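You operate a simulated robot arm through the tools that you are given. There is no shell and no other tool. Be economical: measure what you need, move in short steps, check, and stop when the job is done.

You run a simulated two-armed robot. Do the job below in one go: nothing can be reset, and whatever is moved stays where it is left.

TASK
Change the recorder's blue card for the green one and record again.
Fine: stop it first; hold the recorder while you pull; the blue card goes into the card case, lid shut.

Only the result counts: the job must be done as asked and must still hold three seconds after the hand-in. Knocking over, shifting, dropping, spilling or breaking anything else fails it. Lids that push on must go on centred and level and be pressed home; caps that screw on are set level and turned clockwise until they are tight.

THE ROBOT
Two 6-joint arms with two-finger parallel grippers on one trunk, on a base that drives. Base frame: it is fixed to the floor where the robot stands at the start and does not move with it; the origin is under the middle of the robot, x ahead of it, y to its left, z up. Lengths are in mm, angles in degrees, forces in N, time in s.
The left shoulder is at the start at [60, 187, 1197], the right one opposite. With the tool pointing down near the work surface each hand reaches from about 180 to 620 mm from the robot's upright axis, wherever it stands, measured 20 degrees to its own side. Places, roughly: card case lid [800, -100, 1000]; card slot of the recorder [500, -100, 900]; inside of the card case [700, -100, 900]; record button [500, -100, 900]. Payload 1.57 kg a hand.
The TCP of each hand is the grasp point between the finger pads, 30 mm short of the fingertips. In the tool frame z runs along the fingers and y along their closing line. The gripper opens to 110 mm. The fingers are 24 mm wide and 12 mm thick; the gripper's body (48 by 112 mm) begins 78 mm behind the TCP.
Orientation is told as [roll, pitch, yaw] about the base's x, y, z axes, in that order, counted from this pose: with the fingers straight down and closing along the base's y, the tool's x points along the base's -x, its y along +y and its z along -z.

THE INTERFACE
- The arms move only by the tool send_rows. It takes "left_targets", "right_targets" or both (then of equal length, played together; a hand with none holds still); each is a list of rows, each a list of 3 entries, a list of its own where there are three numbers: the shift along the tool's x, y, z in units of 20 mm (1.0 is 20 mm), then the turn, a rotation vector about the tool's x, y, z in units of 8 degrees (1.0 is 8 degrees), then the opening, from 0 (shut) to 1 (fully open). In form: [[[tx, ty, tz], [ax, ay, az], claw], ...]. A call has 1 to 8 rows; each row shifts and turns the commanded pose from where the row before left it, along the tool's axes as they then stand. A call with a number of a shift or a turn outside -1 to 1 is refused whole. A row lasts 0.2 s, in which the tool goes at most 50 mm and 8.6 degrees; a call with a longer step from one row to the next is refused whole, and so is a gripper value outside its range. Where a pose cannot be reached the arm comes as near as it can. A force on the tool above 90 N (or 10 N above the force at the start of the call, whichever is more), or a blocked arm, ends the call early, and 0.2 s more pass. The fingers move at their own pace (about 153 mm/s each) and stop on an object; they squeeze with about 26 N. The grip force told is the motor's: it shows also when the fingers shut on nothing. Time passes only in rows, and 0.2 s behind the last, so rows that do not move let the fingers close. The reply holds the time, the measured pose of the TCP, the force on the tool along the base axes, the opening and the grip force, in the units named above and with some noise, with the torque about the TCP (base axes, N m) and any sound that the robot's microphone picked up.
- Cameras (640 x 400 px; columns grow to the right, rows downward): "scene" is now at [13.4, -2.3, 1734.7]; the picture's right is [-0.02, -1.00, 0.00], its down [-0.80, 0.02, -0.60] and it looks along [0.60, -0.01, -0.80] (base axes); focal length 257 px, centre (320, 200). "left" rides on the left gripper at [70, -16, -141] in its tool frame; the picture's right is [0.23, 0.97, 0.00], its down [-0.86, 0.20, -0.48] and it looks along [-0.47, 0.11, 0.88] (tool axes); focal length 222 px, centre (320, 200). "right" rides on the right gripper at [70, 16, -141] in its tool frame; the picture's right is [-0.23, 0.97, 0.00], its down [-0.86, -0.20, -0.48] and it looks along [-0.47, -0.11, 0.88] (tool axes); focal length 222 px, centre (320, 200). There is no depth. A picture from a camera that has moved, and an enlarged one, comes with that camera's place and axes in the base frame and with its lens.
- camera(camera): a new picture of that camera. The clock stands still meanwhile.
- move_column(by): slides the trunk up (or, below 0, down) by that many mm; the arms and the scene camera ride with it, the base frame stays. It gives what a move gives, with no picture.
- steer(legs): drives the robot by 1 to 6 legs, each [ahead, left, turn to the left] in mm, mm and degrees, along the robot's own axes; the way and the turn of a leg run together, so that a leg with both is an arc; at most 1500 mm and 180 degrees a leg. The arms and the cameras ride along, it lands a little off, and it stops where it bumps. It gives what a move gives.
- aim_head(pan, tilt): turns the head with the scene camera to pan (to the left, within 86 degrees either way) and tilt (down, from -29 to 69), counted from straight ahead of the robot. It gives what a move gives.
- inspect(camera, box): a new picture of the part [left, top, right, bottom] of that camera's present view, enlarged. The clock stands still meanwhile.
- job_done(): hands the job in; it is judged then, once.

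Go step by step. Nothing tells you exact positions but the pictures and the camera data: compare them with the known pose of the tool, close in by small moves and look again before you grip or let go. The budget is 120 turns and 100 pictures, counting those below and the enlarged ones. Unless the task says otherwise, let go and move clear before handing in, and close with one line.

The tools are called after "Call:" as a command line: name --argument value ..., lists and objects as JSON in quotes. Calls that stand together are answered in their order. send_rows: Moves the arms, as the interface text tells. Its arguments: {"type":"object","properties":{"left_targets":{"type":"array","items":{"type":"array"}},"right_targets":{"type":"array","items":{"type":"array"}}},"required":[]} The other tools are called the same way: move_column (by) slides the trunk up or down; steer (legs) drives the base; aim_head (pan, tilt) turns the head that bears the scene camera; camera (camera) takes a picture; inspect (camera, box) takes an enlarged picture of a part of a camera's view; job_done () hands the job in.

At the start:

```text
clock: 0.0
left_eef_pos: [462.1, 76.8, 1238.6]
left_tcp_rot: [0.0, 0.0, 0.0]
left_ft_force: [0.5, 1.0, -0.2]
left_ft_torque: [0.01, 0.02, 0.01]
left_opening: 110.0
left_grip_force: 0.0
right_eef_pos: [494.1, -247.0, 1172.3]
right_tcp_rot: [0.0, 0.0, 0.0]
right_ft_force: [0.0, -0.2, -0.7]
right_ft_torque: [0.02, 0.02, -0.01]
right_opening: 110.1
right_grip_force: 0.0
trunk travel left (down, up): [-825.0, 165.0]
robot x, y, heading: [4.0, -0.4, 0.0]
head pan, tilt: [-1.2, 53.1]
```

scene: 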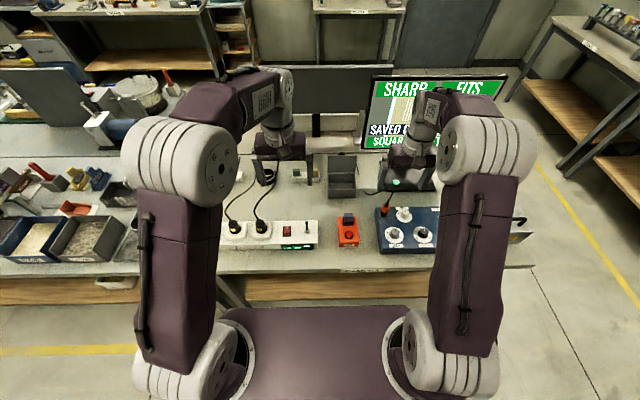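
right: 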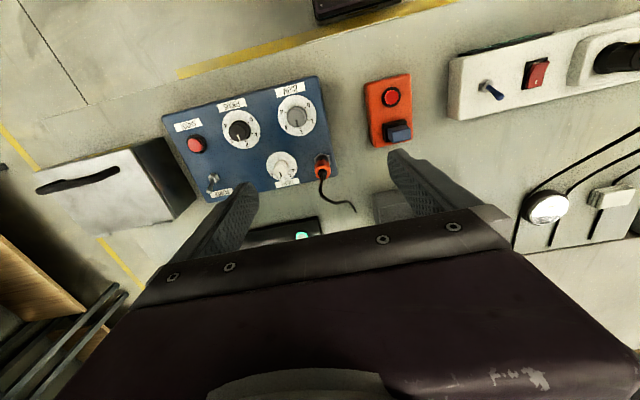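
left: 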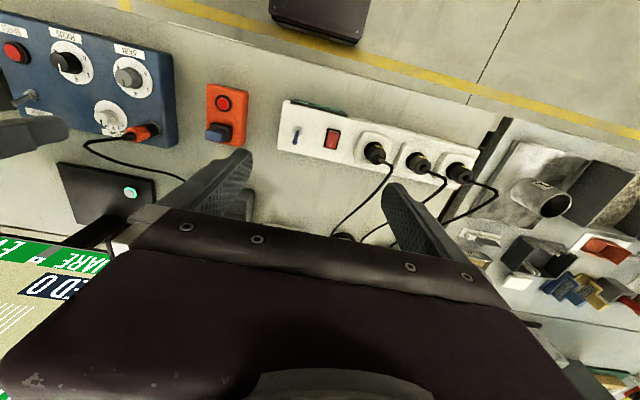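

I see an orange device with a red button and a blue part (likely the recorder and blue card), and a grey open box behind it (likely the card case). I'll look closer.

Call:
inspect --camera "scene" --box '[220, 140, 460, 290]'

Call:
inspect --camera "right" --box '[320, 50, 480, 150]'

```text
2.67 times, centred on (340, 215) of scene
camera zoom: at [13.4, -2.3, 1734.7], right [-0.02, -1.0, 0.0], down [-0.8, 0.02, -0.6], along [0.6, -0.01, -0.8], focal length 686 px, centre (267, 160)
```

zoom: 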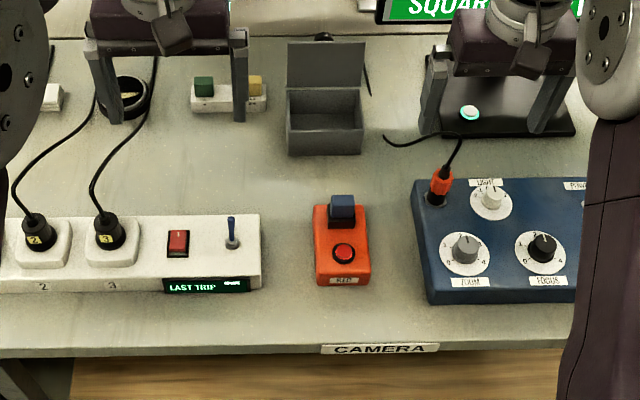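

```text
4.00 times, centred on (400, 100) of right
camera zoom: at [424.5, -231.7, 1315.1], right [0.23, 0.97, 0.0], down [0.86, -0.2, 0.48], along [0.47, -0.11, -0.88], focal length 888 px, centre (0, 600)
```

zoom: 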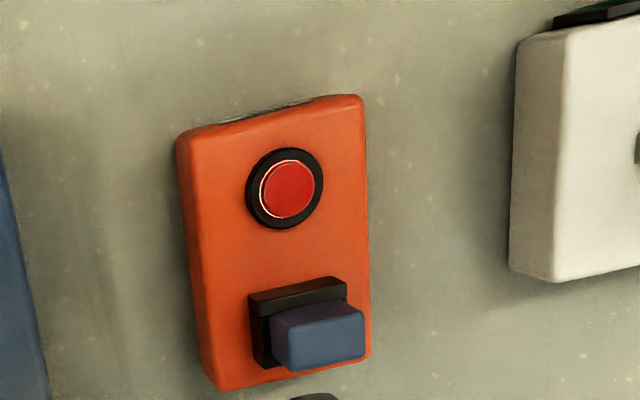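

Recorder at about [490,-115], case around [745,-110], green card at roughly [810,90] on a small rack. I need to know how far I can drive ahead, so I look down at the base and table edge.

Call:
aim_head --pan 0 --tilt 69

Call:
camera --camera "scene"

```text
clock: 0.8
left_eef_pos: [463.1, 77.4, 1238.7]
left_tcp_rot: [0.0, 0.0, 0.0]
left_ft_force: [-0.2, -0.1, -0.1]
left_ft_torque: [0.0, 0.02, 0.01]
left_opening: 110.0
left_grip_force: 0.0
right_eef_pos: [494.1, -247.9, 1172.9]
right_tcp_rot: [0.0, 0.0, -0.1]
right_ft_force: [0.2, 0.3, -0.2]
right_ft_torque: [0.03, 0.02, -0.03]
right_opening: 109.9
right_grip_force: 0.0
trunk travel left (down, up): [-825.0, 165.0]
robot x, y, heading: [2.8, 0.5, -0.0]
head pan, tilt: [0.0, 68.8]
```

```text
94 pictures are left
camera scene: at [-4.7, -0.8, 1717.0], right [0.0, -1.0, 0.0], down [-0.93, 0.0, -0.36], along [0.36, 0.0, -0.93], focal length 257 px, centre (320, 200)
```

scene: 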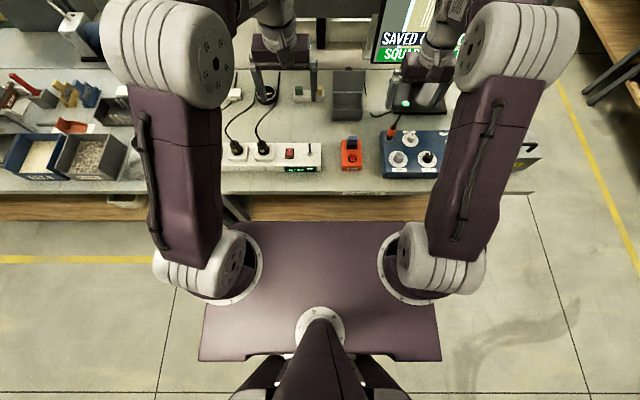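

The base seems to end about 270 mm ahead of me and the table edge is at about x=353 with open space under it. I drive ahead 110 mm carefully with the arms high.

Call:
steer --legs '[[110, 0, 0]]'

Call:
aim_head --pan 0 --tilt 50

Call:
camera --camera "scene"

Call:
camera --camera "left"

```text
clock: 2.0
left_eef_pos: [568.1, 76.3, 1238.8]
left_tcp_rot: [-0.1, -0.1, 0.0]
left_ft_force: [-0.3, -0.5, -0.3]
left_ft_torque: [0.01, -0.03, -0.03]
left_opening: 110.0
left_grip_force: 0.1
right_eef_pos: [600.2, -248.0, 1175.6]
right_tcp_rot: [-0.1, -0.1, 0.0]
right_ft_force: [0.4, 0.0, 0.1]
right_ft_torque: [0.01, -0.04, 0.0]
right_opening: 110.1
right_grip_force: 0.0
trunk travel left (down, up): [-825.0, 165.0]
robot x, y, heading: [108.0, -3.5, -0.1]
head pan, tilt: [0.0, 68.8]
```

```text
clock: 2.8
left_eef_pos: [571.3, 76.9, 1237.6]
left_tcp_rot: [0.0, 0.1, 0.0]
left_ft_force: [0.1, -0.3, 0.6]
left_ft_torque: [0.02, -0.02, 0.02]
left_opening: 110.1
left_grip_force: 0.1
right_eef_pos: [603.7, -247.1, 1173.4]
right_tcp_rot: [0.0, 0.2, 0.0]
right_ft_force: [-0.4, -0.3, 0.0]
right_ft_torque: [0.0, 0.04, -0.04]
right_opening: 110.0
right_grip_force: 0.0
trunk travel left (down, up): [-825.0, 165.0]
robot x, y, heading: [111.3, 3.0, -0.0]
head pan, tilt: [0.0, 50.0]
```

```text
93 pictures are left
camera scene: at [126.5, -0.8, 1738.8], right [0.0, -1.0, 0.0], down [-0.77, 0.0, -0.64], along [0.64, 0.0, -0.77], focal length 257 px, centre (320, 200)
```

scene: 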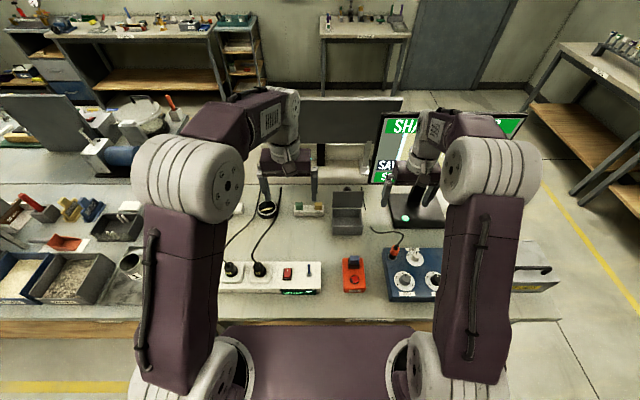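

```text
92 pictures are left
camera left: at [503.0, 61.1, 1381.0], right [-0.23, 0.97, 0.0], down [0.86, 0.2, 0.48], along [0.46, 0.11, -0.88], focal length 222 px, centre (320, 200)
```

left: 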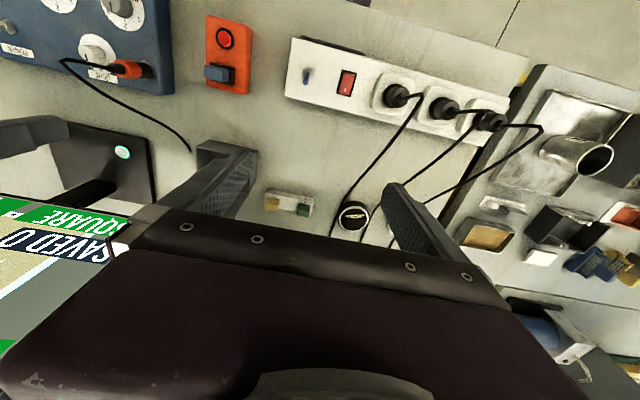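

The drive went through without a bump. Now enlarged views to measure the recorder, case and rack.

Call:
inspect --camera "scene" --box '[270, 180, 398, 300]'

Call:
inspect --camera "left" --box '[180, 0, 340, 240]'

Call:
camera --camera "right"

```text
3.33 times, centred on (334, 240) of scene
camera zoom: at [126.5, -0.8, 1738.8], right [0.0, -1.0, 0.0], down [-0.77, 0.0, -0.64], along [0.64, 0.0, -0.77], focal length 857 px, centre (273, 67)
```

zoom: 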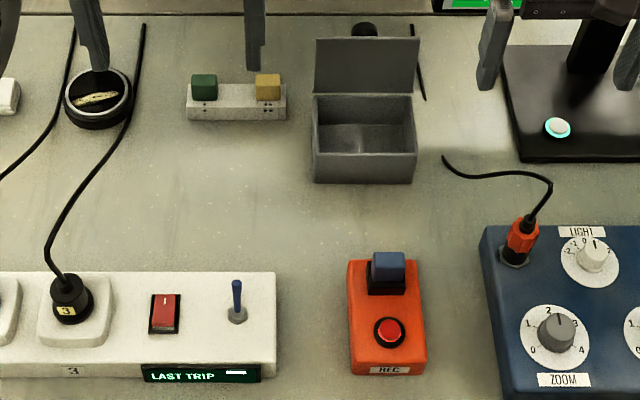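

```text
1.67 times, centred on (260, 120) of left
camera zoom: at [503.0, 61.1, 1381.0], right [-0.23, 0.97, 0.0], down [0.86, 0.2, 0.48], along [0.46, 0.11, -0.88], focal length 370 px, centre (420, 333)
```

zoom: 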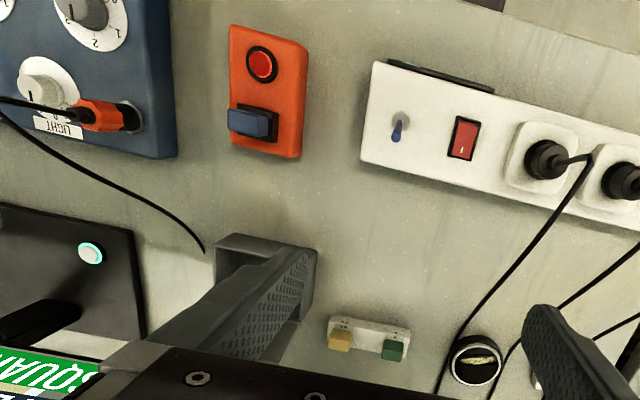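

```text
89 pictures are left
camera right: at [534.0, -231.8, 1314.6], right [0.23, 0.97, 0.0], down [0.86, -0.2, 0.48], along [0.46, -0.11, -0.88], focal length 222 px, centre (320, 200)
```

right: 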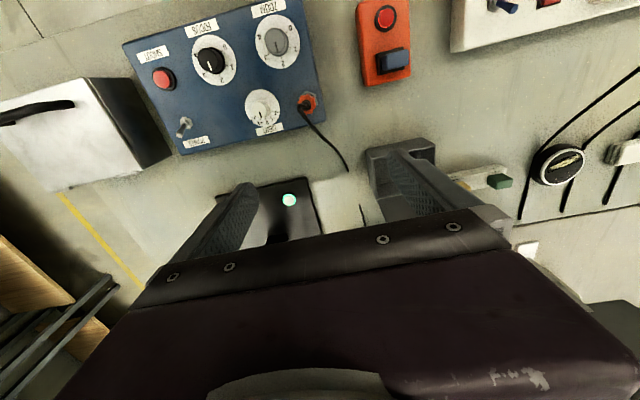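

Estimates: button ≈ [481,-121,885], blue card ≈ [543,-122, top 920], case x 687–775, y -49…-171, rim z≈916, green ≈ [800,85,900]. I bring the right hand, shut, above the button.

Call:
send_rows --right_targets '[[[0.77, 0.79, 0.9], [0, 0, 0], 0], [[0.77, 0.79, 0.9], [0, 0, 0], 0], [[0.77, 0.79, 0.9], [0, 0, 0], 0], [[0.77, 0.79, 0.9], [0, 0, 0], 0], [[0.77, 0.79, 0.9], [0, 0, 0], 0], [[0.77, 0.79, 0.9], [0, 0, 0], 0], [[0.77, 0.79, 0.9], [0, 0, 0], 0], [[0.77, 0.79, 0.9], [0, 0, 0], 0]]'

Call:
camera --camera "right"

Call:
inspect --camera "scene" --box '[290, 200, 430, 300]'

```text
clock: 4.6
left_eef_pos: [571.0, 76.6, 1239.2]
left_tcp_rot: [-0.1, 0.0, -0.1]
left_ft_force: [-0.1, 0.4, -0.3]
left_ft_torque: [-0.02, -0.02, 0.01]
left_opening: 110.2
left_grip_force: 0.1
right_eef_pos: [479.0, -120.4, 1029.5]
right_tcp_rot: [-0.1, 0.0, 0.0]
right_ft_force: [-0.2, 0.7, -0.4]
right_ft_torque: [0.0, -0.04, 0.0]
right_opening: 0.3
right_grip_force: 20.7
trunk travel left (down, up): [-825.0, 165.0]
robot x, y, heading: [105.3, -1.8, 0.0]
head pan, tilt: [0.0, 50.0]
```

```text
88 pictures are left
camera right: at [408.6, -105.0, 1170.7], right [0.23, 0.97, 0.0], down [0.85, -0.2, 0.48], along [0.47, -0.11, -0.88], focal length 222 px, centre (320, 200)
```

right: 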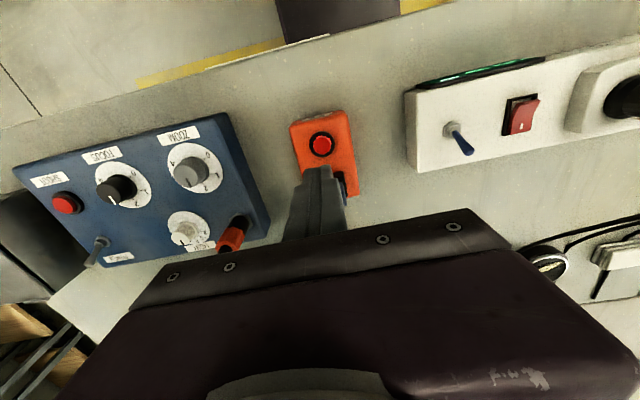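

```text
4.00 times, centred on (360, 250) of scene
camera zoom: at [124.4, 0.2, 1738.9], right [0.0, -1.0, 0.0], down [-0.77, 0.0, -0.64], along [0.64, 0.0, -0.77], focal length 1028 px, centre (160, 0)
```

zoom: 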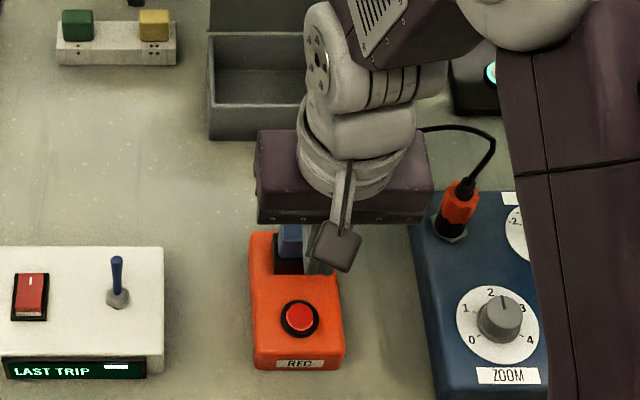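

The shut fingers are directly above the button (≈[481,-121]). I go down close above it.

Call:
send_rows --right_targets '[[[-0.1, 0, 1], [0, 0, 0], 0], [[0, 0, 1], [0, 0, 0], 0], [[0, 0, 1], [0, 0, 0], 0], [[0, 0, 1], [0, 0, 0], 0], [[0, 0, 0.6], [0, 0, 0], 0], [[0, 0, 0], [0, 0, 0], 0]]'

Call:
camera --camera "right"

Call:
inspect --camera "scene" --box '[290, 200, 430, 300]'

```text
clock: 6.0
left_eef_pos: [568.7, 77.6, 1238.6]
left_tcp_rot: [-0.1, 0.0, 0.0]
left_ft_force: [0.1, 1.0, 0.0]
left_ft_torque: [-0.01, 0.01, -0.01]
left_opening: 110.1
left_grip_force: 0.1
right_eef_pos: [481.1, -120.6, 937.1]
right_tcp_rot: [0.0, 0.0, 0.0]
right_ft_force: [-0.1, 0.5, 0.1]
right_ft_torque: [0.02, -0.07, -0.04]
right_opening: 0.0
right_grip_force: 21.3
trunk travel left (down, up): [-825.0, 165.0]
robot x, y, heading: [107.1, 1.1, -0.3]
head pan, tilt: [0.0, 50.0]
```

```text
86 pictures are left
camera right: at [411.3, -104.4, 1078.5], right [0.23, 0.97, 0.0], down [0.85, -0.2, 0.48], along [0.47, -0.11, -0.88], focal length 222 px, centre (320, 200)
```

right: 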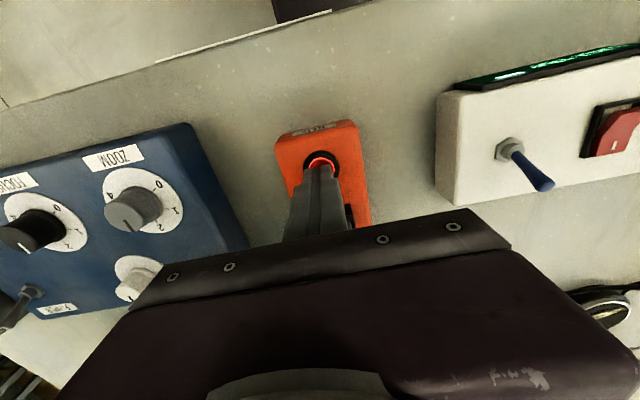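

```text
4.00 times, centred on (360, 250) of scene
camera zoom: at [124.0, -0.8, 1738.9], right [0.0, -1.0, 0.0], down [-0.77, 0.0, -0.64], along [0.64, 0.0, -0.77], focal length 1028 px, centre (160, 0)
```

zoom: 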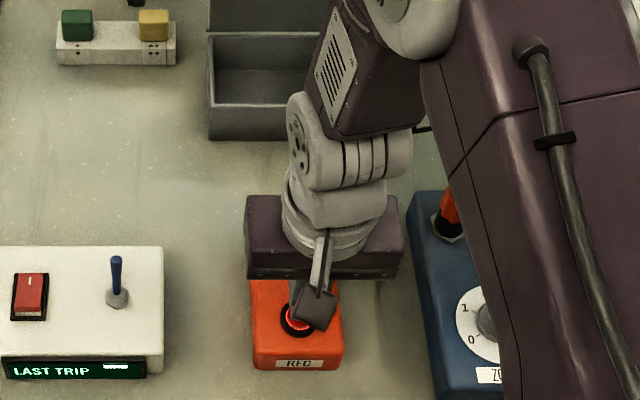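

Tips about 15–20 mm above the button and centred. I lower in small steps.

Call:
send_rows --right_targets '[[[0, 0, 0.3], [0, 0, 0], 0], [[0, 0, 0.15], [0, 0, 0], 0], [[0, 0, 0.1], [0, 0, 0], 0], [[0, 0, 0], [0, 0, 0], 0]]'

```text
clock: 7.0
left_eef_pos: [569.6, 77.2, 1237.9]
left_tcp_rot: [0.0, -0.2, 0.0]
left_ft_force: [-0.3, 0.1, 0.2]
left_ft_torque: [-0.02, 0.0, -0.02]
left_opening: 110.0
left_grip_force: 0.1
right_eef_pos: [480.2, -120.9, 928.0]
right_tcp_rot: [0.0, -0.1, 0.1]
right_ft_force: [1.7, -1.9, 25.4]
right_ft_torque: [-0.06, 0.17, 0.08]
right_opening: 0.4
right_grip_force: 21.3
trunk travel left (down, up): [-825.0, 165.0]
robot x, y, heading: [106.9, -1.1, 0.1]
head pan, tilt: [0.0, 50.0]
heard: click
```

A click was heard. I retract upward and check the recorder.

Call:
send_rows --right_targets '[[[0, 0, -0.5], [0, 0, 0], 0], [[0, 0, -1], [0, 0, 0], 0], [[0, 0, -1], [0, 0, 0], 0], [[0, -1, -1], [0, 0, 0], 0], [[0, -1, -1], [0, 0, 0], 0], [[0, -1, -1], [0, 0, 0], 0.6], [[0, -1, 0], [0, 0, 0], 0.6], [[0, -1, 0], [0, 0, 0], 0.6]]'

Call:
inspect --camera "scene" --box '[290, 200, 430, 300]'

Call:
inspect --camera "right" --box '[300, 50, 620, 250]'

```text
clock: 8.8
left_eef_pos: [571.0, 75.9, 1239.6]
left_tcp_rot: [0.1, 0.1, 0.0]
left_ft_force: [-0.6, -0.2, -0.5]
left_ft_torque: [0.01, 0.01, -0.02]
left_opening: 110.2
left_grip_force: 0.0
right_eef_pos: [481.3, -221.4, 1036.1]
right_tcp_rot: [0.0, 0.1, 0.0]
right_ft_force: [-0.4, 0.1, -0.3]
right_ft_torque: [-0.02, -0.01, 0.03]
right_opening: 65.8
right_grip_force: 0.1
trunk travel left (down, up): [-825.0, 165.0]
robot x, y, heading: [111.4, 0.5, -0.2]
head pan, tilt: [0.0, 50.0]
```

```text
4.00 times, centred on (360, 250) of scene
camera zoom: at [124.4, -2.0, 1738.9], right [0.0, -1.0, 0.0], down [-0.77, 0.0, -0.64], along [0.64, 0.0, -0.77], focal length 1028 px, centre (160, 0)
```

zoom: 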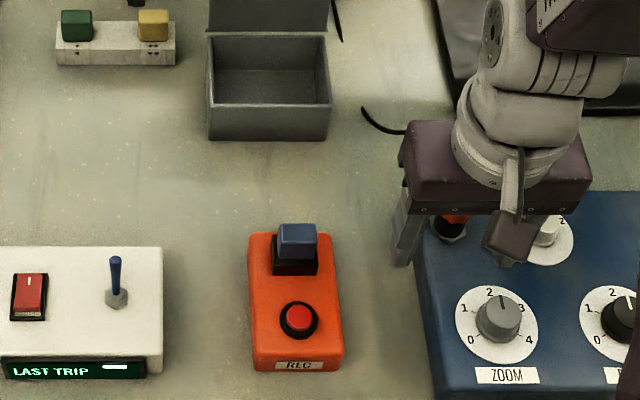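

```text
2.00 times, centred on (460, 150) of right
camera zoom: at [411.0, -206.5, 1179.3], right [0.23, 0.97, 0.0], down [0.86, -0.2, 0.48], along [0.47, -0.11, -0.88], focal length 444 px, centre (40, 300)
```

zoom: 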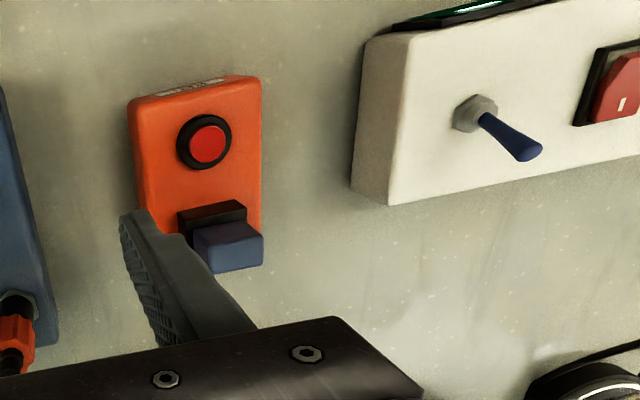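

The button's lit ring is gone, so recording is stopped. Now I move the left hand over the recorder's front part to hold it, with the right hand stepping aside.

Call:
send_rows --left_targets '[[[0.47, -0.99, 0.9], [0, 0, 0], 1], [[0.47, -0.99, 0.9], [0, 0, 0], 1], [[0.47, -0.99, 0.9], [0, 0, 0], 1], [[0.47, -0.99, 0.9], [0, 0, 0], 1], [[0.47, -0.99, 0.9], [0, 0, 0], 1], [[0.47, -0.99, 0.9], [0, 0, 0], 1], [[0.47, -0.99, 0.9], [0, 0, 0], 1], [[0.47, -0.99, 0.9], [0, 0, 0], 1]]' --right_targets '[[[-0.3, -0.6, 0], [0, 0, 0], 0.6], [[-0.3, -0.6, 0], [0, 0, 0], 0.6], [[-0.3, -0.6, 0], [0, 0, 0], 0.6], [[-0.3, -0.6, 0], [0, 0, 0], 0.6], [[-0.3, -0.6, 0], [0, 0, 0], 0.6], [[-0.3, -0.6, 0], [0, 0, 0], 0.6], [[-0.3, -0.6, 0], [0, 0, 0], 0.6], [[-0.3, -0.6, 0], [0, 0, 0], 0.6]]'

Call:
send_rows --left_targets '[[[0.5, -0.99, 0], [0, -0.78, 0], 1], [[0, -0.99, 0], [0, -0.78, 0], 1], [[0, 0, 0], [0, -0.78, 0], 1], [[0, 0, 0], [0, -0.78, 0], 1], [[0, 0, 0], [0, 0, 0], 1]]'

Call:
camera --camera "left"

Call:
camera --camera "scene"

```text
clock: 10.6
left_eef_pos: [494.9, -84.2, 1095.3]
left_tcp_rot: [0.0, 0.0, 0.0]
left_ft_force: [0.4, -1.1, 0.9]
left_ft_torque: [0.03, -0.01, -0.02]
left_opening: 110.2
left_grip_force: 0.0
right_eef_pos: [529.0, -318.3, 1035.3]
right_tcp_rot: [0.1, 0.0, -0.1]
right_ft_force: [0.3, -0.5, 0.5]
right_ft_torque: [0.02, -0.04, 0.02]
right_opening: 65.9
right_grip_force: 0.0
trunk travel left (down, up): [-825.0, 165.0]
robot x, y, heading: [111.3, 0.8, 0.1]
head pan, tilt: [0.0, 50.0]
```

```text
clock: 11.8
left_eef_pos: [484.2, -123.5, 1094.4]
left_tcp_rot: [0.0, -25.0, -0.1]
left_ft_force: [0.8, -0.1, 0.1]
left_ft_torque: [0.0, 0.02, 0.02]
left_opening: 110.0
left_grip_force: 0.1
right_eef_pos: [530.3, -318.1, 1035.6]
right_tcp_rot: [-0.1, 0.0, -0.1]
right_ft_force: [-0.3, -1.0, -0.8]
right_ft_torque: [-0.01, 0.0, 0.0]
right_opening: 66.0
right_grip_force: 0.1
trunk travel left (down, up): [-825.0, 165.0]
robot x, y, heading: [113.8, -1.6, -0.0]
head pan, tilt: [0.0, 50.0]
```

```text
82 pictures are left
camera left: at [362.8, -138.4, 1195.5], right [-0.2, 0.97, -0.1], down [0.57, 0.2, 0.79], along [0.79, 0.11, -0.6], focal length 222 px, centre (320, 200)
```

left: 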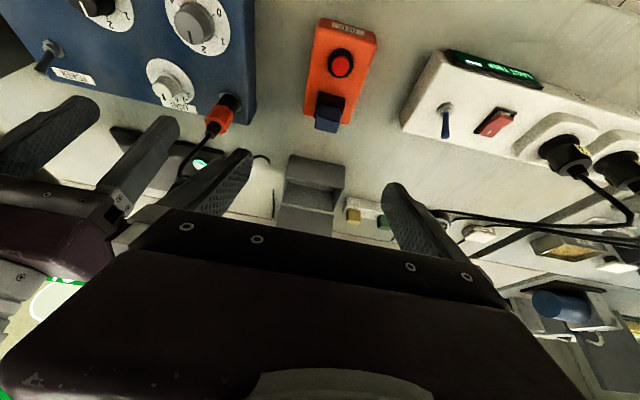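

```text
81 pictures are left
camera scene: at [124.7, -1.5, 1738.9], right [0.0, -1.0, 0.0], down [-0.77, 0.0, -0.64], along [0.64, 0.0, -0.77], focal length 257 px, centre (320, 200)
```

scene: 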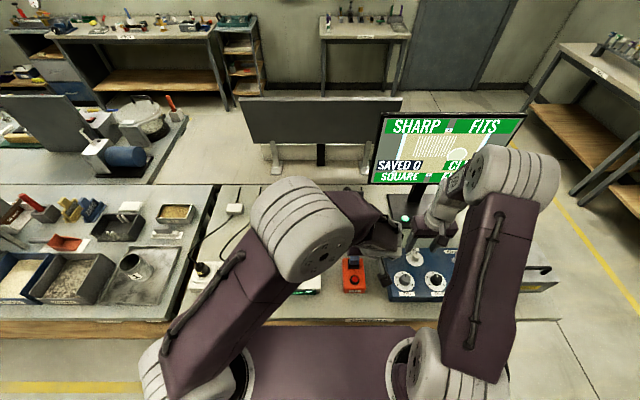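

Left hand is tilted 25° and above the recorder. I lower it to just above the recorder's top and check alignment.

Call:
send_rows --left_targets '[[[0.488, 0.02, 0.9], [0, 0, 0], 1], [[0.488, 0.02, 0.9], [0, 0, 0], 1], [[0.488, 0.02, 0.9], [0, 0, 0], 1], [[0.488, 0.02, 0.9], [0, 0, 0], 1], [[0.488, 0.02, 0.9], [0, 0, 0], 1], [[0.488, 0.02, 0.9], [0, 0, 0], 1], [[0.488, 0.02, 0.9], [0, 0, 0], 1], [[0.488, 0.02, 0.9], [0, 0, 0], 1]]'

Call:
camera --camera "left"

Call:
inspect --camera "scene" --box '[290, 200, 450, 300]'

```text
clock: 13.6
left_eef_pos: [475.1, -118.4, 930.4]
left_tcp_rot: [0.1, -24.9, 0.1]
left_ft_force: [-0.6, 0.6, -0.1]
left_ft_torque: [0.03, 0.0, 0.0]
left_opening: 110.2
left_grip_force: 0.0
right_eef_pos: [528.7, -316.3, 1036.7]
right_tcp_rot: [0.1, 0.0, 0.0]
right_ft_force: [-0.6, 0.1, -0.3]
right_ft_torque: [-0.04, -0.01, 0.01]
right_opening: 65.8
right_grip_force: 0.1
trunk travel left (down, up): [-825.0, 165.0]
robot x, y, heading: [106.9, 1.9, -0.2]
head pan, tilt: [0.0, 50.0]
```

```text
80 pictures are left
camera left: at [353.1, -133.3, 1031.8], right [-0.21, 0.97, -0.1], down [0.57, 0.2, 0.79], along [0.79, 0.11, -0.6], focal length 222 px, centre (320, 200)
```

left: 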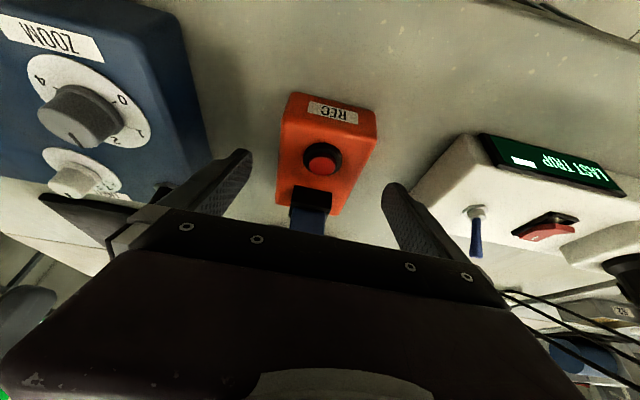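

```text
4.00 times, centred on (370, 250) of scene
camera zoom: at [124.7, -1.1, 1738.9], right [0.0, -1.0, 0.0], down [-0.77, 0.0, -0.64], along [0.64, 0.0, -0.77], focal length 1028 px, centre (120, 0)
```

zoom: 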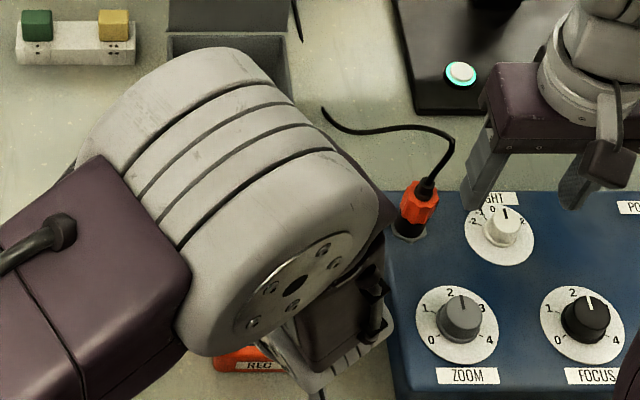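

Fingers straddle the recorder evenly. I go down around it.

Call:
send_rows --left_targets '[[[0.35, -0.02, 0.6], [0, 0, 0], 1], [[0.35, -0.02, 0.6], [0, 0, 0], 1], [[0.3, 0, 0.59], [0, 0, 0], 1], [[0, 0, 0], [0, 0, 0], 1]]'

Call:
camera --camera "left"

```text
clock: 14.6
left_eef_pos: [471.5, -117.8, 889.7]
left_tcp_rot: [0.0, -24.9, -0.1]
left_ft_force: [-0.1, -0.5, -0.8]
left_ft_torque: [0.04, 0.0, -0.03]
left_opening: 110.1
left_grip_force: 0.0
right_eef_pos: [530.0, -315.7, 1037.0]
right_tcp_rot: [0.0, 0.0, -0.1]
right_ft_force: [0.9, 0.0, -0.5]
right_ft_torque: [0.01, 0.01, -0.02]
right_opening: 66.1
right_grip_force: 0.0
trunk travel left (down, up): [-825.0, 165.0]
robot x, y, heading: [107.0, -2.6, 0.0]
head pan, tilt: [0.0, 50.0]
```

```text
78 pictures are left
camera left: at [349.7, -133.9, 989.9], right [-0.21, 0.97, -0.1], down [0.57, 0.2, 0.79], along [0.79, 0.11, -0.6], focal length 222 px, centre (320, 200)
```

left: 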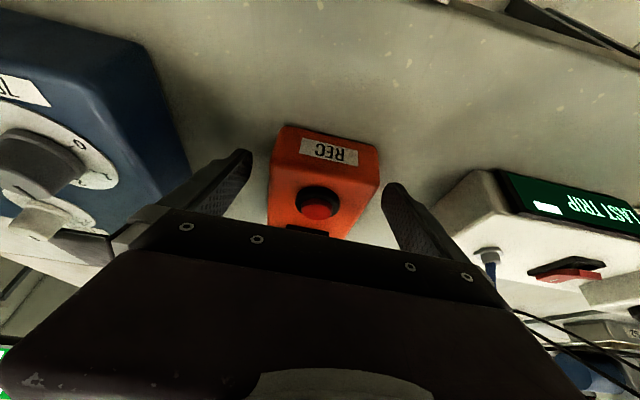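

Nearly centred; nudge 1.5 mm in +y and close gently in stages watching the side force.

Call:
send_rows --left_targets '[[[0, 0.07, 0], [0, 0, 0], 0.78], [[0, 0, 0], [0, 0, 0], 0.74], [[0, 0, 0], [0, 0, 0], 0.72]]'

Call:
camera --camera "left"

```text
clock: 15.4
left_eef_pos: [472.2, -116.0, 891.2]
left_tcp_rot: [-0.1, -25.0, 0.0]
left_ft_force: [0.4, 0.0, -0.2]
left_ft_torque: [0.01, -0.01, -0.01]
left_opening: 79.1
left_grip_force: 0.0
right_eef_pos: [529.3, -317.0, 1036.5]
right_tcp_rot: [-0.1, -0.1, 0.0]
right_ft_force: [0.6, 0.3, -0.4]
right_ft_torque: [0.02, -0.02, -0.02]
right_opening: 66.1
right_grip_force: 0.1
trunk travel left (down, up): [-825.0, 165.0]
robot x, y, heading: [106.5, 2.3, 0.1]
head pan, tilt: [0.0, 50.0]
```

```text
77 pictures are left
camera left: at [349.6, -132.7, 990.5], right [-0.21, 0.97, -0.1], down [0.57, 0.2, 0.79], along [0.79, 0.11, -0.6], focal length 222 px, centre (320, 200)
```

left: 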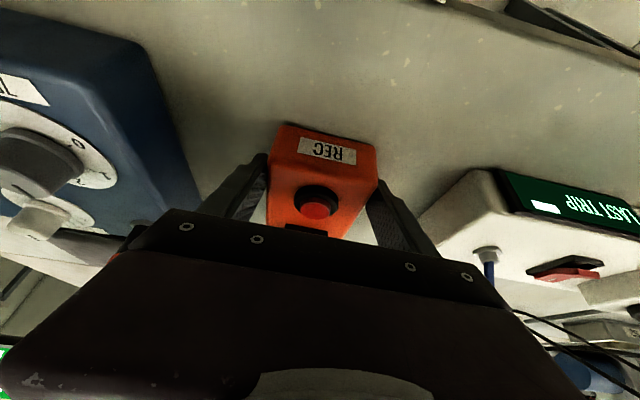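

Call:
send_rows --left_targets '[[[0, 0, 0], [0, 0, 0], 0.7], [[0, 0, 0], [0, 0, 0], 0.68], [[0, 0, 0], [0, 0, 0], 0.66], [[0, 0, 0], [0, 0, 0], 0.6], [[0, 0, 0], [0, 0, 0], 0.5]]'

Call:
inspect --camera "left" --box '[200, 100, 440, 250]'

```text
clock: 16.6
left_eef_pos: [471.4, -117.3, 890.9]
left_tcp_rot: [0.0, -25.0, 0.0]
left_ft_force: [0.1, -2.7, 2.4]
left_ft_torque: [-0.17, 0.0, -0.05]
left_opening: 74.5
left_grip_force: 26.3
right_eef_pos: [529.3, -316.8, 1037.0]
right_tcp_rot: [0.0, 0.0, 0.1]
right_ft_force: [0.5, -0.1, -0.4]
right_ft_torque: [0.02, -0.02, 0.01]
right_opening: 66.2
right_grip_force: 0.0
trunk travel left (down, up): [-825.0, 165.0]
robot x, y, heading: [106.3, 2.3, -0.1]
head pan, tilt: [0.0, 50.0]
```

```text
2.67 times, centred on (320, 175) of left
camera zoom: at [349.6, -133.0, 990.6], right [-0.21, 0.97, -0.1], down [0.57, 0.2, 0.79], along [0.79, 0.11, -0.6], focal length 592 px, centre (320, 267)
```

zoom: 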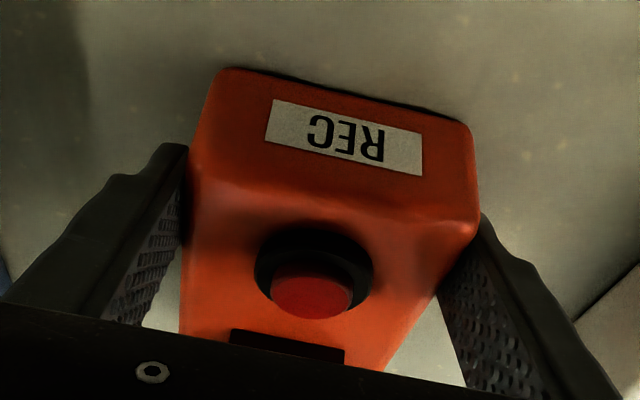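

The recorder is held (74.5 mm wide, little side load). Now I bring the right hand toward the blue card, from the side at height.

Call:
send_rows --right_targets '[[[-0.09, 1, 0], [0, 0, 0], 0.6], [[-0.09, 1, 0], [0, 0, 0], 0.6], [[-0.09, 1, 0], [0, 0, 0], 0.6], [[-0.09, 1, 0], [0, 0, 0], 0.6], [[-0.09, 1, 0], [0, 0, 0], 0.6], [[-0.09, 1, 0], [0, 0, 0], 0.6], [[-0.09, 1, 0], [0, 0, 0], 0.6], [[-0.09, 1, 0], [0, 0, 0], 0.6]]' --left_targets '[[[0, 0, 0], [0, 0, 0], 0.5], [[0, 0, 0], [0, 0, 0], 0.5], [[0, 0, 0], [0, 0, 0], 0.5], [[0, 0, 0], [0, 0, 0], 0.5], [[0, 0, 0], [0, 0, 0], 0.5], [[0, 0, 0], [0, 0, 0], 0.5], [[0, 0, 0], [0, 0, 0], 0.5], [[0, 0, 0], [0, 0, 0], 0.5]]'

Call:
camera --camera "right"

Call:
camera --camera "scene"

```text
clock: 18.4
left_eef_pos: [472.4, -117.5, 890.0]
left_tcp_rot: [0.0, -25.0, -0.1]
left_ft_force: [0.2, -1.3, 4.0]
left_ft_torque: [-0.13, -0.03, -0.15]
left_opening: 74.5
left_grip_force: 25.3
right_eef_pos: [543.7, -157.8, 1037.4]
right_tcp_rot: [0.0, -0.1, 0.0]
right_ft_force: [0.8, -0.1, 0.3]
right_ft_torque: [0.0, -0.04, 0.04]
right_opening: 66.2
right_grip_force: 0.1
trunk travel left (down, up): [-825.0, 165.0]
robot x, y, heading: [105.8, -3.2, -0.2]
head pan, tilt: [0.0, 50.0]
```

```text
75 pictures are left
camera right: at [472.7, -141.6, 1178.4], right [0.23, 0.97, 0.0], down [0.85, -0.2, 0.48], along [0.47, -0.11, -0.88], focal length 222 px, centre (320, 200)
```

right: 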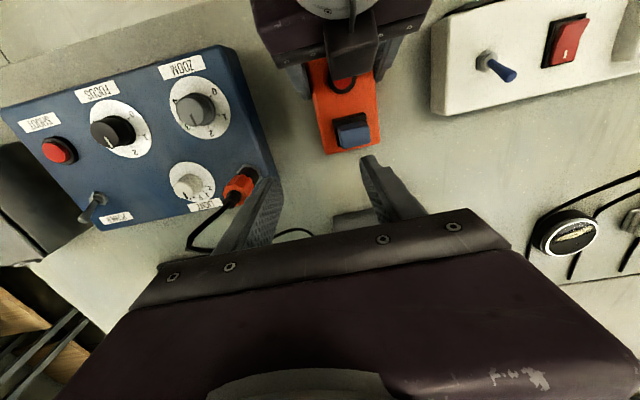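

```text
74 pictures are left
camera scene: at [124.0, -0.5, 1738.9], right [0.0, -1.0, 0.0], down [-0.77, 0.0, -0.64], along [0.64, 0.0, -0.77], focal length 257 px, centre (320, 200)
```

scene: 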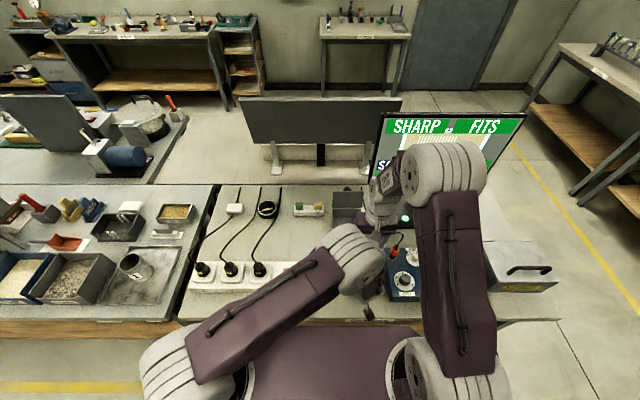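

Call:
inspect --camera "right" --box '[290, 60, 410, 180]'

```text
3.33 times, centred on (350, 120) of right
camera zoom: at [472.7, -141.6, 1178.4], right [0.23, 0.97, 0.0], down [0.85, -0.2, 0.48], along [0.47, -0.11, -0.88], focal length 740 px, centre (220, 467)
```

zoom: 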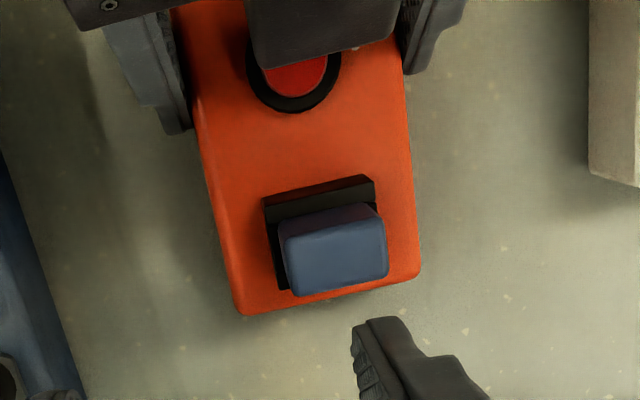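

Card top is at ≈[539,-117]. I move over it and down part way.

Call:
send_rows --right_targets '[[[0.1, 1, 0], [0, 0, 0], 0.6], [[0.1, 1, 0], [0, 0, 0], 0.6], [[0, 0.04, 1], [0, 0, 0], 0.6], [[0, 0, 1], [0, 0, 0], 0.6], [[0, 0, 1], [0, 0, 0], 0.6], [[0, 0, 1], [0, 0, 0], 0.6], [[0, 0, 0], [0, 0, 0], 0.6]]' --left_targets '[[[0, 0, 0], [0, 0, 0], 0.5], [[0, 0, 0], [0, 0, 0], 0.5], [[0, 0, 0], [0, 0, 0], 0.5], [[0, 0, 0], [0, 0, 0], 0.5], [[0, 0, 0], [0, 0, 0], 0.5], [[0, 0, 0], [0, 0, 0], 0.5], [[0, 0, 0], [0, 0, 0], 0.5]]'

Call:
camera --camera "right"

Call:
camera --camera "left"

```text
clock: 20.0
left_eef_pos: [472.0, -117.7, 890.8]
left_tcp_rot: [0.1, -25.0, 0.0]
left_ft_force: [-0.8, 0.9, 2.8]
left_ft_torque: [-0.02, 0.07, -0.01]
left_opening: 74.8
left_grip_force: 25.9
right_eef_pos: [540.1, -116.4, 956.7]
right_tcp_rot: [0.0, 0.0, 0.0]
right_ft_force: [-0.7, 0.2, -0.6]
right_ft_torque: [0.01, 0.03, 0.02]
right_opening: 65.8
right_grip_force: 0.0
trunk travel left (down, up): [-825.0, 165.0]
robot x, y, heading: [108.2, 1.4, 0.3]
head pan, tilt: [0.0, 50.0]
```

```text
72 pictures are left
camera right: at [469.4, -100.5, 1098.0], right [0.23, 0.97, 0.0], down [0.85, -0.2, 0.48], along [0.47, -0.11, -0.88], focal length 222 px, centre (320, 200)
```

right: 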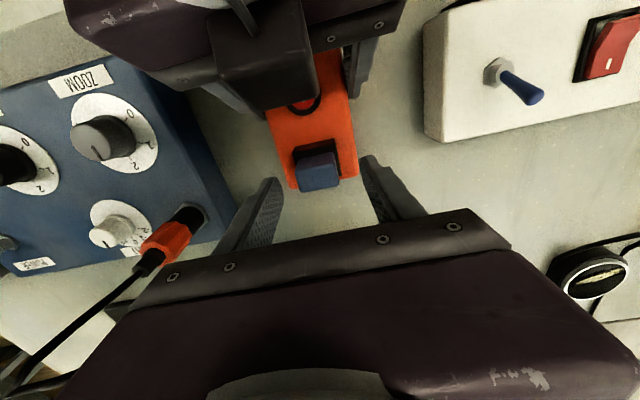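

```text
71 pictures are left
camera left: at [349.2, -132.3, 990.6], right [-0.21, 0.97, -0.1], down [0.57, 0.2, 0.79], along [0.79, 0.11, -0.6], focal length 222 px, centre (320, 200)
```

left: 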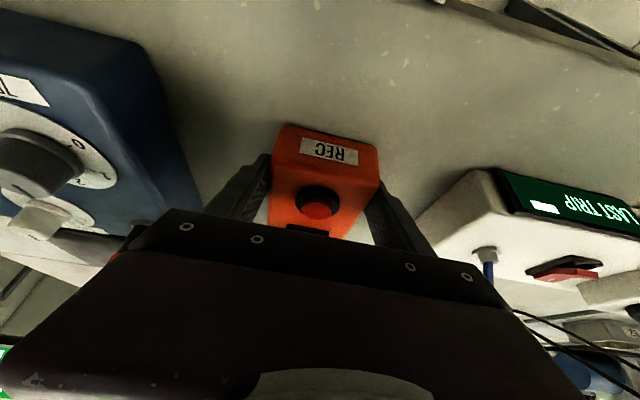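

Card sits centred between the tips. Lower 22 mm and close on it.

Call:
send_rows --right_targets '[[[0.1, -0.03, 0.5], [0, 0, 0], 0.6], [[0, 0, 0.4], [0, 0, 0], 0.6], [[0, 0, 0.2], [0, 0, 0], 0.6], [[0, 0, 0], [0, 0, 0], 0.5], [[0, 0, 0], [0, 0, 0], 0.4], [[0, 0, 0], [0, 0, 0], 0.36], [[0, 0, 0], [0, 0, 0], 0.32]]' --left_targets '[[[0, 0, 0], [0, 0, 0], 0.5], [[0, 0, 0], [0, 0, 0], 0.5], [[0, 0, 0], [0, 0, 0], 0.5], [[0, 0, 0], [0, 0, 0], 0.5], [[0, 0, 0], [0, 0, 0], 0.5], [[0, 0, 0], [0, 0, 0], 0.5], [[0, 0, 0], [0, 0, 0], 0.5]]'

Call:
inspect --camera "right" --box '[240, 100, 400, 240]'

```text
clock: 21.6
left_eef_pos: [470.8, -115.6, 891.2]
left_tcp_rot: [0.0, -25.0, -0.1]
left_ft_force: [-1.8, 1.4, 1.5]
left_ft_torque: [0.05, 0.01, 0.09]
left_opening: 74.9
left_grip_force: 26.4
right_eef_pos: [537.7, -117.0, 935.4]
right_tcp_rot: [-0.1, -0.1, -0.1]
right_ft_force: [0.7, 0.2, -0.1]
right_ft_torque: [-0.01, 0.03, -0.2]
right_opening: 38.2
right_grip_force: 26.2
trunk travel left (down, up): [-825.0, 165.0]
robot x, y, heading: [110.5, -1.2, -0.2]
head pan, tilt: [0.0, 50.0]
```

```text
2.86 times, centred on (320, 170) of right
camera zoom: at [467.6, -101.5, 1076.8], right [0.23, 0.97, 0.0], down [0.85, -0.2, 0.48], along [0.47, -0.11, -0.88], focal length 635 px, centre (320, 286)
```

zoom: 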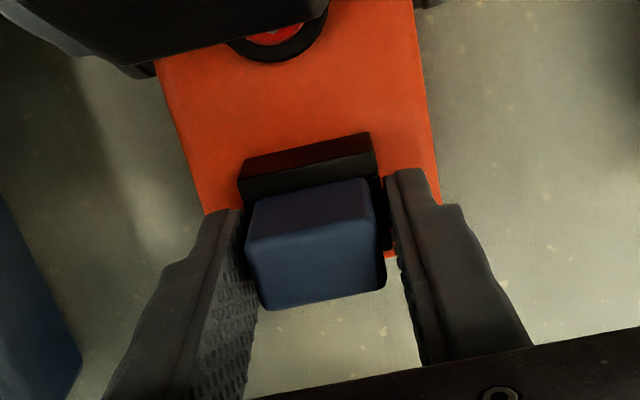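

Fingers stopped at 38.2 mm; I want to make sure that is the card and not the collar, so I re-grip 6 mm higher for comparison.

Call:
send_rows --right_targets '[[[0, 0, 0], [0, 0, 0], 0.5], [[0, 0, -0.3], [0, 0, 0], 0.5], [[0, 0, 0], [0, 0, 0], 0.36], [[0, 0, 0], [0, 0, 0], 0.3], [[0, 0, 0], [0, 0, 0], 0.26], [[0, 0, 0], [0, 0, 0], 0.2]]' --left_targets '[[[0, 0, 0], [0, 0, 0], 0.5], [[0, 0, 0], [0, 0, 0], 0.5], [[0, 0, 0], [0, 0, 0], 0.5], [[0, 0, 0], [0, 0, 0], 0.5], [[0, 0, 0], [0, 0, 0], 0.5], [[0, 0, 0], [0, 0, 0], 0.5]]'

Call:
inspect --camera "right" --box '[240, 100, 400, 240]'

```text
clock: 23.0
left_eef_pos: [471.2, -117.9, 889.1]
left_tcp_rot: [0.0, -25.0, 0.0]
left_ft_force: [-0.2, -2.1, 0.1]
left_ft_torque: [-0.01, -0.01, 0.09]
left_opening: 74.8
left_grip_force: 26.1
right_eef_pos: [539.4, -116.4, 941.8]
right_tcp_rot: [0.0, -0.1, 0.0]
right_ft_force: [-0.5, 1.9, 3.6]
right_ft_torque: [0.13, 0.17, -0.23]
right_opening: 38.3
right_grip_force: 26.0
trunk travel left (down, up): [-825.0, 165.0]
robot x, y, heading: [107.3, 0.7, 0.2]
head pan, tilt: [0.0, 50.0]
```

```text
2.86 times, centred on (320, 170) of right
camera zoom: at [467.7, -101.6, 1082.5], right [0.23, 0.97, 0.0], down [0.85, -0.2, 0.48], along [0.47, -0.11, -0.88], focal length 635 px, centre (320, 286)
```

zoom: 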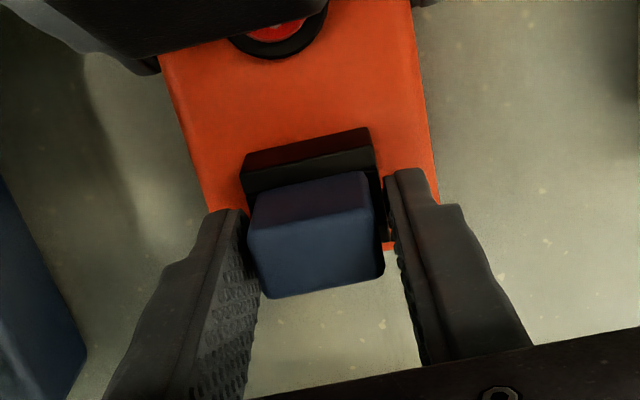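

Same width higher up, so it is the card. Now pull straight up slowly.

Call:
send_rows --right_targets '[[[0, 0, -0.15], [0, 0, 0], 0.2], [[0, 0, -0.15], [0, 0, 0], 0.2], [[0, 0, -0.2], [0, 0, 0], 0.2], [[0, 0, -0.3], [0, 0, 0], 0.2], [[0, 0, -0.3], [0, 0, 0], 0.2], [[0, 0, -0.3], [0, 0, 0], 0.2]]' --left_targets '[[[0, 0, 0], [0, 0, 0], 0.5], [[0, 0, 0], [0, 0, 0], 0.5], [[0, 0, 0], [0, 0, 0], 0.5], [[0, 0, 0], [0, 0, 0], 0.5], [[0, 0, 0], [0, 0, 0], 0.5], [[0, 0, 0], [0, 0, 0], 0.5]]'

Call:
camera --camera "right"

```text
clock: 24.4
left_eef_pos: [473.2, -116.2, 890.0]
left_tcp_rot: [0.0, -24.8, 0.0]
left_ft_force: [-0.9, -0.4, -0.2]
left_ft_torque: [0.05, 0.13, -0.02]
left_opening: 74.8
left_grip_force: 26.6
right_eef_pos: [537.5, -116.5, 969.4]
right_tcp_rot: [0.0, 0.0, 0.0]
right_ft_force: [-0.1, -1.0, -0.3]
right_ft_torque: [0.02, -0.04, 0.04]
right_opening: 30.4
right_grip_force: 26.0
trunk travel left (down, up): [-825.0, 165.0]
robot x, y, heading: [108.0, -1.6, -0.1]
head pan, tilt: [0.0, 50.0]
```

```text
68 pictures are left
camera right: at [467.5, -101.0, 1110.4], right [0.23, 0.97, 0.0], down [0.86, -0.2, 0.48], along [0.47, -0.11, -0.88], focal length 222 px, centre (320, 200)
```

right: 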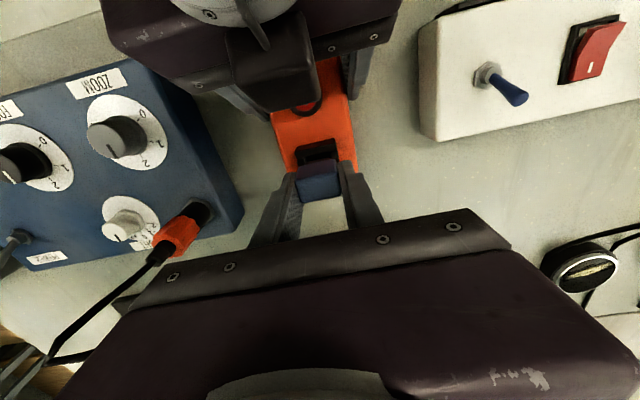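

Call:
inspect --camera "right" --box '[240, 110, 400, 230]'

Call:
inspect --camera "scene" --box '[280, 180, 440, 300]'

```text
3.33 times, centred on (320, 170) of right
camera zoom: at [467.5, -101.0, 1110.4], right [0.23, 0.97, 0.0], down [0.86, -0.2, 0.48], along [0.47, -0.11, -0.88], focal length 740 px, centre (320, 300)
```

zoom: 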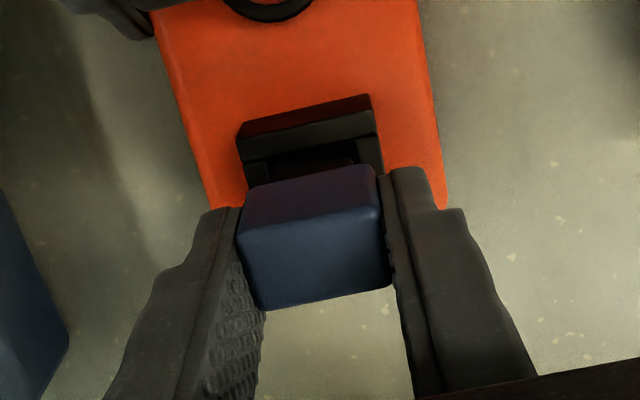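

```text
3.33 times, centred on (360, 240) of scene
camera zoom: at [124.6, -0.9, 1738.8], right [0.0, -1.0, 0.0], down [-0.77, 0.0, -0.64], along [0.64, 0.0, -0.77], focal length 857 px, centre (187, 67)
```

zoom: 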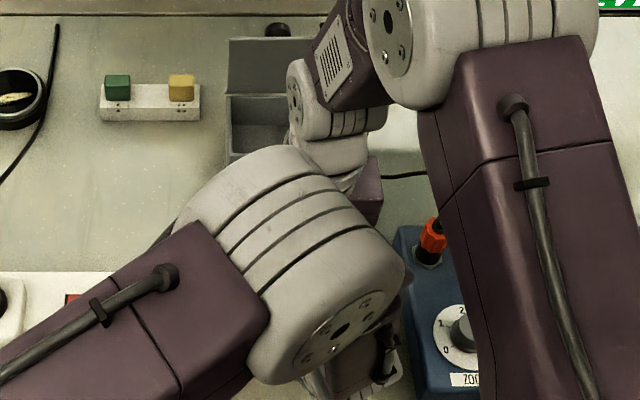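

The card has come up with the fingers (30.4 mm wide; 38 was the collar). I keep lifting until it is clear.

Call:
send_rows --right_targets '[[[0, 0, -0.4], [0, 0, 0], 0.15], [[0, 0, -0.5], [0, 0, 0], 0.15], [[0, 0, -0.8], [0, 0, 0], 0.15], [[0, 0, -1], [0, 0, 0], 0.15], [[0, 0, -1], [0, 0, 0], 0.15], [[0, 0, -1], [0, 0, 0], 0.15]]' --left_targets '[[[0, 0, 0], [0, 0, 0], 0.5], [[0, 0, 0], [0, 0, 0], 0.5], [[0, 0, 0], [0, 0, 0], 0.5], [[0, 0, 0], [0, 0, 0], 0.5], [[0, 0, 0], [0, 0, 0], 0.5], [[0, 0, 0], [0, 0, 0], 0.5]]'

Call:
camera --camera "right"

```text
clock: 25.8
left_eef_pos: [473.1, -117.7, 889.8]
left_tcp_rot: [0.0, -25.0, -0.1]
left_ft_force: [-0.3, -1.1, -1.3]
left_ft_torque: [0.0, 0.14, 0.03]
left_opening: 75.1
left_grip_force: 26.2
right_eef_pos: [535.1, -116.4, 1062.3]
right_tcp_rot: [0.0, 0.1, 0.0]
right_ft_force: [-0.5, -0.6, 0.2]
right_ft_torque: [-0.04, 0.0, 0.0]
right_opening: 30.4
right_grip_force: 26.2
trunk travel left (down, up): [-825.0, 165.0]
robot x, y, heading: [111.6, 0.2, -0.1]
head pan, tilt: [0.0, 50.0]
```

```text
65 pictures are left
camera right: at [465.5, -101.4, 1205.1], right [0.23, 0.97, 0.0], down [0.86, -0.2, 0.48], along [0.47, -0.11, -0.88], focal length 222 px, centre (320, 200)
```

right: 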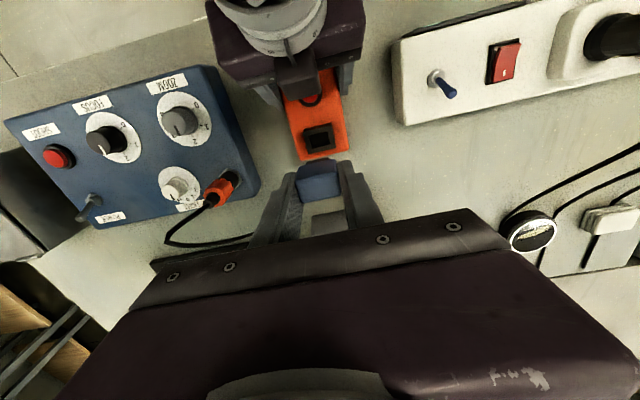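

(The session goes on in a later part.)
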